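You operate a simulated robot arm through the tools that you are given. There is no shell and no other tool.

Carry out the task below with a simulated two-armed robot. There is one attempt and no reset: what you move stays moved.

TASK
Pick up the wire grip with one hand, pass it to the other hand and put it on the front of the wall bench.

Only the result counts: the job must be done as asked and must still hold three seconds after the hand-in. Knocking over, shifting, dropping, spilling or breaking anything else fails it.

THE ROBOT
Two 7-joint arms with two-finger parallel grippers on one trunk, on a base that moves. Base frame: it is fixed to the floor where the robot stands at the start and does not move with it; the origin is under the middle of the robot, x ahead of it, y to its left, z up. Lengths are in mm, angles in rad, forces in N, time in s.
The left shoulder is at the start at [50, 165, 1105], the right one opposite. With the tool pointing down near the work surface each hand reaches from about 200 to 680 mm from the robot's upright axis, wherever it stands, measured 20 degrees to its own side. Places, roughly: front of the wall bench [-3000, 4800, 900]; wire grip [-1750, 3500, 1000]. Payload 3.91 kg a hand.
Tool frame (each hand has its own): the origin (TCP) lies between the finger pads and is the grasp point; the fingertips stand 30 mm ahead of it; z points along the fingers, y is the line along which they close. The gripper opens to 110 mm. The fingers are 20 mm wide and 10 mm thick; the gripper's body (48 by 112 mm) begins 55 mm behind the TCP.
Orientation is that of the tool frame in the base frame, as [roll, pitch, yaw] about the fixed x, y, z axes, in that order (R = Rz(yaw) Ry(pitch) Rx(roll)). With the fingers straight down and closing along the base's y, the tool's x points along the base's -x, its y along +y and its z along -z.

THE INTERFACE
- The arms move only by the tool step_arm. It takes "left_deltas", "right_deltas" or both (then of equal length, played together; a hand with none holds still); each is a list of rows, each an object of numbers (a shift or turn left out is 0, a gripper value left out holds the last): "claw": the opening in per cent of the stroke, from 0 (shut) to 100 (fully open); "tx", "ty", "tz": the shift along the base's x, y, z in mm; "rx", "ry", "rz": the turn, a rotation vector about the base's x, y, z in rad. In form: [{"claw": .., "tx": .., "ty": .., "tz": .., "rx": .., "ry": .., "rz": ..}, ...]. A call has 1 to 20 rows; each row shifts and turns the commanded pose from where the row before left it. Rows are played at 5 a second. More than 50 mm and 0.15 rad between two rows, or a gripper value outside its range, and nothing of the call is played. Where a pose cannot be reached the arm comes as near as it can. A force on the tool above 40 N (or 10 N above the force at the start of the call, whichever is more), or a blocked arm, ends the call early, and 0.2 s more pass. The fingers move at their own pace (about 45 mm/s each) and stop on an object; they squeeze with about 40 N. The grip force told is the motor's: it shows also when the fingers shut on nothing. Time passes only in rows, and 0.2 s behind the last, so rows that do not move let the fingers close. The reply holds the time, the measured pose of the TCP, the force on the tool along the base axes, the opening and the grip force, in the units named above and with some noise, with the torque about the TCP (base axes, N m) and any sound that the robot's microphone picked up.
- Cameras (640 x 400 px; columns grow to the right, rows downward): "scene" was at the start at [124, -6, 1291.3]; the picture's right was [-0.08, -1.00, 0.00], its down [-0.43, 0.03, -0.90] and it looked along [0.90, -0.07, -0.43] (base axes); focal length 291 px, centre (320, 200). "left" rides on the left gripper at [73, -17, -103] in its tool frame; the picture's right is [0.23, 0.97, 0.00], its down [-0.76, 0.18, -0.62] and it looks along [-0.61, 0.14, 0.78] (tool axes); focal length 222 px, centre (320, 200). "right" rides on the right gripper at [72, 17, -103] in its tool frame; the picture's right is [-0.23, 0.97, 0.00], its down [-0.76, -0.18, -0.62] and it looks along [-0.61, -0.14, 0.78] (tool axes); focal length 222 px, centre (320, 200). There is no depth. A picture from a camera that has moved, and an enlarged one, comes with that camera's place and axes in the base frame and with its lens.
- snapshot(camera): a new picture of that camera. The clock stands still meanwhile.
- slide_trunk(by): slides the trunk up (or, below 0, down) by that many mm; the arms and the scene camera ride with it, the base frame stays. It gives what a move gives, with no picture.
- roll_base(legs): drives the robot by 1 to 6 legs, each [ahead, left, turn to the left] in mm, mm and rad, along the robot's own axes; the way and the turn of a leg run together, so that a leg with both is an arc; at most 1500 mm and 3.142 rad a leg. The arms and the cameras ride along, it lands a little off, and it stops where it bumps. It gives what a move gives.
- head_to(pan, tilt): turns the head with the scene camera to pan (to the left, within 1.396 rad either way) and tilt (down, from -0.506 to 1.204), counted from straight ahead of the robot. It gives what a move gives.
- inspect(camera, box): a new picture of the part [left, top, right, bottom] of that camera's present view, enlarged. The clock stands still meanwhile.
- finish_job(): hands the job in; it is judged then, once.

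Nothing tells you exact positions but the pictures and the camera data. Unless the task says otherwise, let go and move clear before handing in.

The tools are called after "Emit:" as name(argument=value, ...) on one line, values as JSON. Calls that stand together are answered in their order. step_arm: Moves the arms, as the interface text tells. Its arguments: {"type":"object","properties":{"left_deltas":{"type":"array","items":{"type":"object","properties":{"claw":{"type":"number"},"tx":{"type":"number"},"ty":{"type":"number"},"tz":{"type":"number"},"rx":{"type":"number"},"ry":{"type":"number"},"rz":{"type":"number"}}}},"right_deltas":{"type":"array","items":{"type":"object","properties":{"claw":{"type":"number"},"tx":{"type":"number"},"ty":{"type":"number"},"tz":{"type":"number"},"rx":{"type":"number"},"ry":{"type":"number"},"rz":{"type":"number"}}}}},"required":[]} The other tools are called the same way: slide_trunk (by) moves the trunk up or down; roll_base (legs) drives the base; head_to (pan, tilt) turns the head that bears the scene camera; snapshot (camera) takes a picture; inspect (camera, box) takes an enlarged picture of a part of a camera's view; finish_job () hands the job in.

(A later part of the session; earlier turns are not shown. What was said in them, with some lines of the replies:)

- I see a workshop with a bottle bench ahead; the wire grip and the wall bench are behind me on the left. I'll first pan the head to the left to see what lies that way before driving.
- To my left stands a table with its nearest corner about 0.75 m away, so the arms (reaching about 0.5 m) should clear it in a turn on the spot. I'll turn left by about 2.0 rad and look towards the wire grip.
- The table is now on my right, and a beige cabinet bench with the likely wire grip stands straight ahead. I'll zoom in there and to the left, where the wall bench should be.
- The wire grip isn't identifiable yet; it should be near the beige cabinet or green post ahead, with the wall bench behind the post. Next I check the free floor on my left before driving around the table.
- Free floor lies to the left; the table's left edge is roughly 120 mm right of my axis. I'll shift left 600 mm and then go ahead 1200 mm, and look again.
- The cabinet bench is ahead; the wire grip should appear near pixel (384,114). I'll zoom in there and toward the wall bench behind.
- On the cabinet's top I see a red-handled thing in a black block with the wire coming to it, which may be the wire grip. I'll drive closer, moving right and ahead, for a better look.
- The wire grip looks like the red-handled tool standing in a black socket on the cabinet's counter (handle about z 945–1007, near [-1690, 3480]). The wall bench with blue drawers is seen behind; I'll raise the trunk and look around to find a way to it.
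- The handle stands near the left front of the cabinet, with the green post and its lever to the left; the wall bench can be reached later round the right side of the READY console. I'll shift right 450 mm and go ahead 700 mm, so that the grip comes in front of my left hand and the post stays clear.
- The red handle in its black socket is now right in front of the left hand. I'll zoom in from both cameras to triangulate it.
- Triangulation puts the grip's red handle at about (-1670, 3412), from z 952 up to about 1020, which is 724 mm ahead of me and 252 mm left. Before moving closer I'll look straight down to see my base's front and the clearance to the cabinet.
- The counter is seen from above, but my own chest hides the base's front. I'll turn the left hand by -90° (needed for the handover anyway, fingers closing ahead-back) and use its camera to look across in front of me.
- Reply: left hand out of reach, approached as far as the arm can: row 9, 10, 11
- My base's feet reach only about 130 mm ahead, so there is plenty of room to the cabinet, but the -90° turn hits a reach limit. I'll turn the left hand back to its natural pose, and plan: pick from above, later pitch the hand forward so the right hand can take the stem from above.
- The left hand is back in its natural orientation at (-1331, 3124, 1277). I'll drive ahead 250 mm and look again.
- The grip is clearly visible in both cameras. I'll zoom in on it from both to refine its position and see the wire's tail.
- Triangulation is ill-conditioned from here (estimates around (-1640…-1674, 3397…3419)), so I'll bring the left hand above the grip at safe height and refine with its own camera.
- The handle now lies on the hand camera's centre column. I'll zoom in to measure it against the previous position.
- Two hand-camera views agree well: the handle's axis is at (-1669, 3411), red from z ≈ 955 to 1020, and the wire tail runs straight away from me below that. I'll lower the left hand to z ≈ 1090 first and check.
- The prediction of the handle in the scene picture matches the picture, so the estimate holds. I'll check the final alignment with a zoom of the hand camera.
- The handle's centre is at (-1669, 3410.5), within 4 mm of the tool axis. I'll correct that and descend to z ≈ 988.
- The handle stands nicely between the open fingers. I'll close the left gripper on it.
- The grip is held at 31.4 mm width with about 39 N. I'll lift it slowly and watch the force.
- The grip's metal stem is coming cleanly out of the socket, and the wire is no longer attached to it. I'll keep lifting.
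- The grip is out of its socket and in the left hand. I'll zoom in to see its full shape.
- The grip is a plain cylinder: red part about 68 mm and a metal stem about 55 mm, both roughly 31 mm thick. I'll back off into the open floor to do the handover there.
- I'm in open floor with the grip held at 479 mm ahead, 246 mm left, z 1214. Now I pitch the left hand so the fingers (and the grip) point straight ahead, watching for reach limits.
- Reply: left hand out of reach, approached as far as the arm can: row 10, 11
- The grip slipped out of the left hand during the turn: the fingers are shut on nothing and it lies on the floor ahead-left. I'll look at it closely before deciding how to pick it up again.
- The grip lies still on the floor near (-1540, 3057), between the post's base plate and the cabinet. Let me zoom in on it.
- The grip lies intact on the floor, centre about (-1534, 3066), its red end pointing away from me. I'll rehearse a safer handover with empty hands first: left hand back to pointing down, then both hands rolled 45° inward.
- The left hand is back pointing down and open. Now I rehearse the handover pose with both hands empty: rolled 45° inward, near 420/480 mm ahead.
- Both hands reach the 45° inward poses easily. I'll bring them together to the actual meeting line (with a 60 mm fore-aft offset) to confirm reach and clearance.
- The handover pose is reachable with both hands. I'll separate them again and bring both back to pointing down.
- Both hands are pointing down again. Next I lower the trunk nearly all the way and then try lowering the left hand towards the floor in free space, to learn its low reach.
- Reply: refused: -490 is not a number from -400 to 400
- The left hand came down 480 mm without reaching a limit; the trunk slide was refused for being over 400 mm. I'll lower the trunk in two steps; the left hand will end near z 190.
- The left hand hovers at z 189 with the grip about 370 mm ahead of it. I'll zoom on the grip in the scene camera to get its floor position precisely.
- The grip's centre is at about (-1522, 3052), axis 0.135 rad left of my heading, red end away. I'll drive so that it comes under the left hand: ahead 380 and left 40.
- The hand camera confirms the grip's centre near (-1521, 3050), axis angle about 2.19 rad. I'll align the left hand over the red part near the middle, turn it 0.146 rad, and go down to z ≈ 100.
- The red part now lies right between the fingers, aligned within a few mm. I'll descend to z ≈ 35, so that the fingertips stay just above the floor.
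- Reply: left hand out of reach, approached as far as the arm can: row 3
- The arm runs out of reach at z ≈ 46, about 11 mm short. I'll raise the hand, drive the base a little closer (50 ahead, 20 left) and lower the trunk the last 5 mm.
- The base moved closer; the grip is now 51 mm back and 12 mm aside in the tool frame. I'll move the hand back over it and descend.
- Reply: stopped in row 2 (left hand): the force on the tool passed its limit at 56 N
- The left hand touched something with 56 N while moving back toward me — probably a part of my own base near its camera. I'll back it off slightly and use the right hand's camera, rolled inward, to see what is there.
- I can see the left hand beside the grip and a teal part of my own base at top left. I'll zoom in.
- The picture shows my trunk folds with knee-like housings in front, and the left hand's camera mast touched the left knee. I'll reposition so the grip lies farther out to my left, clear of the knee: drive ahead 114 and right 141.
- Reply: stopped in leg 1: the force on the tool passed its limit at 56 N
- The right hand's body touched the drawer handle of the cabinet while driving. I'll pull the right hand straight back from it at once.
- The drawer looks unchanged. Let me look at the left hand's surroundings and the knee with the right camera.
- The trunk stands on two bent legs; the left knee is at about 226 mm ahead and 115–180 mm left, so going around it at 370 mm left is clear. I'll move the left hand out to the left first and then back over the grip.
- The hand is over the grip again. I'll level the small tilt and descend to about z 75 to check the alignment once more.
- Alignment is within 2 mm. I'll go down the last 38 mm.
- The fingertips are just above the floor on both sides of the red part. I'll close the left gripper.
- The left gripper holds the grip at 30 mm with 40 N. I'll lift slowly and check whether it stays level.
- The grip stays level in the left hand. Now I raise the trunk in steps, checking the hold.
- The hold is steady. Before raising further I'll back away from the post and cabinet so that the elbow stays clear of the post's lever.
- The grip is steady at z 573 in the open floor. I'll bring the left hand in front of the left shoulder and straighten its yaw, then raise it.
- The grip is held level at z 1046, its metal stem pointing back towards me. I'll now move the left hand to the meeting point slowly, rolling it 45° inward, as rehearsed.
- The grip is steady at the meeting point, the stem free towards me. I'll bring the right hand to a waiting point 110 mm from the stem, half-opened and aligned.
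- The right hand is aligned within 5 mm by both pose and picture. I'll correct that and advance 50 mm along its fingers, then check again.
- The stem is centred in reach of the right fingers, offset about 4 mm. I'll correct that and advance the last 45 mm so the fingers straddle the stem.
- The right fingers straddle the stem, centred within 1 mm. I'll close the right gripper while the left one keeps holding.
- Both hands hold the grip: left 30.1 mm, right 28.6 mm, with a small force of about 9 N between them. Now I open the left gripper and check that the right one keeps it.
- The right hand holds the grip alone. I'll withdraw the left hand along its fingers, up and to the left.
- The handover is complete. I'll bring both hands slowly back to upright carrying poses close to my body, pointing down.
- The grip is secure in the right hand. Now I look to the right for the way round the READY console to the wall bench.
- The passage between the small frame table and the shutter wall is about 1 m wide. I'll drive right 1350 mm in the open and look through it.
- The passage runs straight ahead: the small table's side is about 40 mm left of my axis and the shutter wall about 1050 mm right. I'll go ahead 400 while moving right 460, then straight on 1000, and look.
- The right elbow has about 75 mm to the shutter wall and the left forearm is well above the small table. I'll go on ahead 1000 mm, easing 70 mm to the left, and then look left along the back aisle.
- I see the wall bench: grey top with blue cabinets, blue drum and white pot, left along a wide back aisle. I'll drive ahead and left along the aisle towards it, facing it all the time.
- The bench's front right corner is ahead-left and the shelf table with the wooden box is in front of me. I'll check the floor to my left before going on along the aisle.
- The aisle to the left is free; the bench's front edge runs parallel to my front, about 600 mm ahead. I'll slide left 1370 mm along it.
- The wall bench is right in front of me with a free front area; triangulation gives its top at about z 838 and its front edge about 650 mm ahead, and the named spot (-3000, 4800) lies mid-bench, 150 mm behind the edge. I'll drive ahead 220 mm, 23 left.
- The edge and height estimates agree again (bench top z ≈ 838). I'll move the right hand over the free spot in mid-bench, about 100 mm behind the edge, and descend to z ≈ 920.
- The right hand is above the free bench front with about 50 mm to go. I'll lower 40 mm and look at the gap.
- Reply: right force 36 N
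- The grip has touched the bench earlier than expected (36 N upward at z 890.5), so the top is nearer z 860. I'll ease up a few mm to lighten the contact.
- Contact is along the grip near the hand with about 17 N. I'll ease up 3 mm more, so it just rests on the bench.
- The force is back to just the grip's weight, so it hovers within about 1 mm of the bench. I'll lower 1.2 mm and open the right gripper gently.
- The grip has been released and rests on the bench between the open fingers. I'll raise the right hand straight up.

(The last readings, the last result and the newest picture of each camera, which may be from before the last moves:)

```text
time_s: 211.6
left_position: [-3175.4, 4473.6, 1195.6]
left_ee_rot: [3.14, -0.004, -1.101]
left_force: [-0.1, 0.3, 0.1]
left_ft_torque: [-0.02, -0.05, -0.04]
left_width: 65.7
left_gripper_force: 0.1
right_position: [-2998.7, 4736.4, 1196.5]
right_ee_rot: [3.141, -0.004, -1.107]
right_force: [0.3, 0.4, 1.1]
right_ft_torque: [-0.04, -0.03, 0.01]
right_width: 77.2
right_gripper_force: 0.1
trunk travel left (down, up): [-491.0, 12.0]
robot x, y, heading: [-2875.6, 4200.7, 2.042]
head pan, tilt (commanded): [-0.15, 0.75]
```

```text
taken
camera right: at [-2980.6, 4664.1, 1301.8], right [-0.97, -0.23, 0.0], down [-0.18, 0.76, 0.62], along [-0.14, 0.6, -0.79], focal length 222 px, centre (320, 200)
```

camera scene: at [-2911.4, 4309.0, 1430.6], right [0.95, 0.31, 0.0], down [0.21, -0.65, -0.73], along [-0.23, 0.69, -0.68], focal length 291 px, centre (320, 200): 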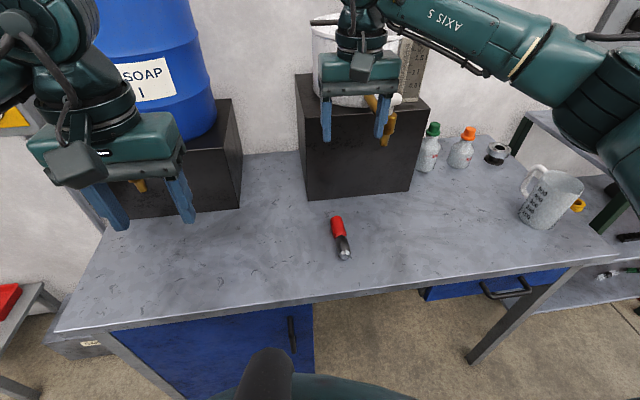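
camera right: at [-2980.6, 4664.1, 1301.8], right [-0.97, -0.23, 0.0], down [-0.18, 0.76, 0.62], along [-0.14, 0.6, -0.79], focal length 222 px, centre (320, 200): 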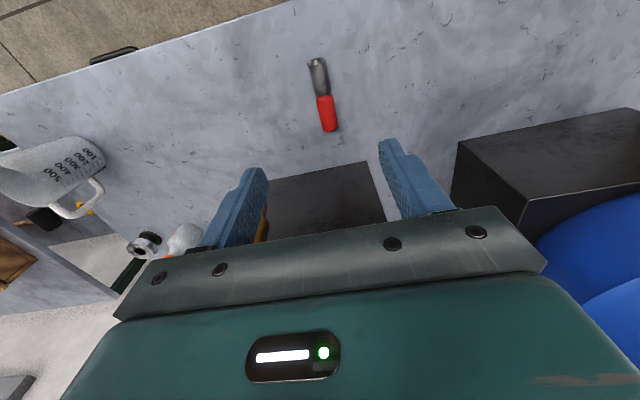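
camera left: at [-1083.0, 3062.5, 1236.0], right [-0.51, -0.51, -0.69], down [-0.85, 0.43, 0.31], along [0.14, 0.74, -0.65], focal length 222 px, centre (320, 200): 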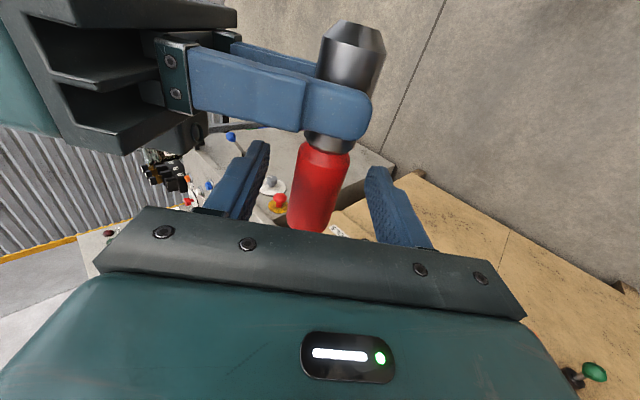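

The grip lies on the bench front near (-3009, 4766), about 145 mm behind the edge; mug and bottles stand untouched. I'll withdraw the right hand towards me and check that the grip stays still.

Emit:
step_arm(right_deltas=[{"tx": 28.3, "ty": -28}, {"tx": 28.3, "ty": -28}, {"tx": 28.3, "ty": -28}, {"tx": 28.3, "ty": -28}, {}, {}, {}])

Emit:
snapshot(camera="scene")

Emit:
inspect(camera="scene", box=[290, 190, 390, 280])

```text
time_s: 213.2
left_position: [-3175.3, 4473.2, 1196.1]
left_ee_rot: [3.14, 0.0, -1.102]
left_force: [0.4, 0.3, -0.2]
left_ft_torque: [0.01, 0.0, 0.02]
left_width: 66.1
left_gripper_force: 0.0
right_position: [-2888.3, 4623.2, 1196.1]
right_ee_rot: [3.141, -0.006, -1.108]
right_force: [0.0, -0.5, -0.5]
right_ft_torque: [0.03, -0.02, 0.0]
right_width: 77.0
right_gripper_force: 0.2
trunk travel left (down, up): [-491.0, 12.0]
robot x, y, heading: [-2876.0, 4203.3, 2.042]
head pan, tilt (commanded): [-0.15, 0.75]
```

```text
taken
camera scene: at [-2911.5, 4308.9, 1430.6], right [0.95, 0.31, 0.0], down [0.21, -0.65, -0.73], along [-0.23, 0.69, -0.68], focal length 291 px, centre (320, 200)
```

scene: 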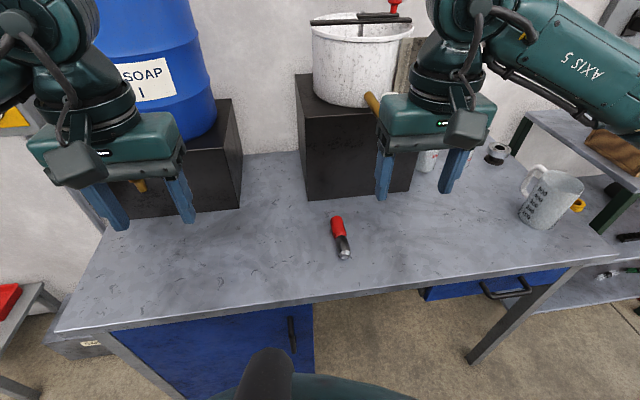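

```text
4.44 times, centred on (340, 235) of scene
camera zoom: at [-2911.5, 4308.9, 1430.6], right [0.95, 0.31, 0.0], down [0.21, -0.65, -0.73], along [-0.23, 0.69, -0.68], focal length 1295 px, centre (231, 44)
```

zoom: 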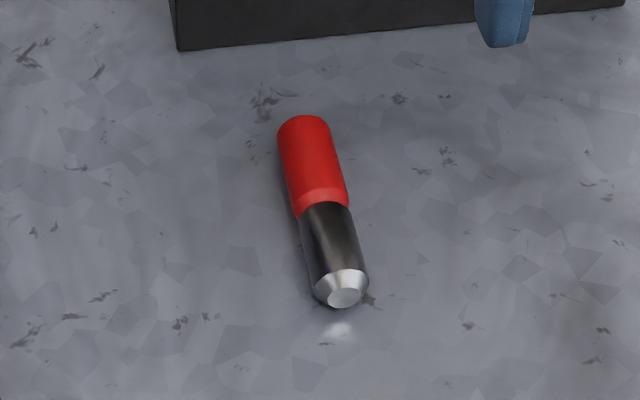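

The grip lies still on the front of the wall bench, both hands are empty and clear, and nothing else on the bench has moved. I hand the job in.

Emit:
finish_job()

```text
The job is handed in.
```

The wire grip now lies on the front of the wall bench, at about (-3009, 4766) and roughly 145 mm behind the edge. The left hand picked it up and passed it to the right hand, which put it down. When I handed the job in it was lying still and both hands were empty and clear. I don't know the result of the judging.

Three things went wrong on the way:

- **Dropped grip:** It slipped out of the left hand on the first handover attempt and fell about 1.2 m to the floor. It looked undamaged. I picked it up again with the left hand and then did the handover.
- **Drawer handle:** While I was driving, the right hand bumped the handle of the beige cabinet's TOOLS drawer with about 56 N. In the picture afterwards the drawer looked unchanged.
- **Robot's own leg:** The left hand hit something, also with about 56 N, while reaching for the floor. It was probably my own bent knee.

When the grip came out of its socket, the wire came off it and the console switched to "NO WIRE". Nothing else on the wall bench appeared to have moved.
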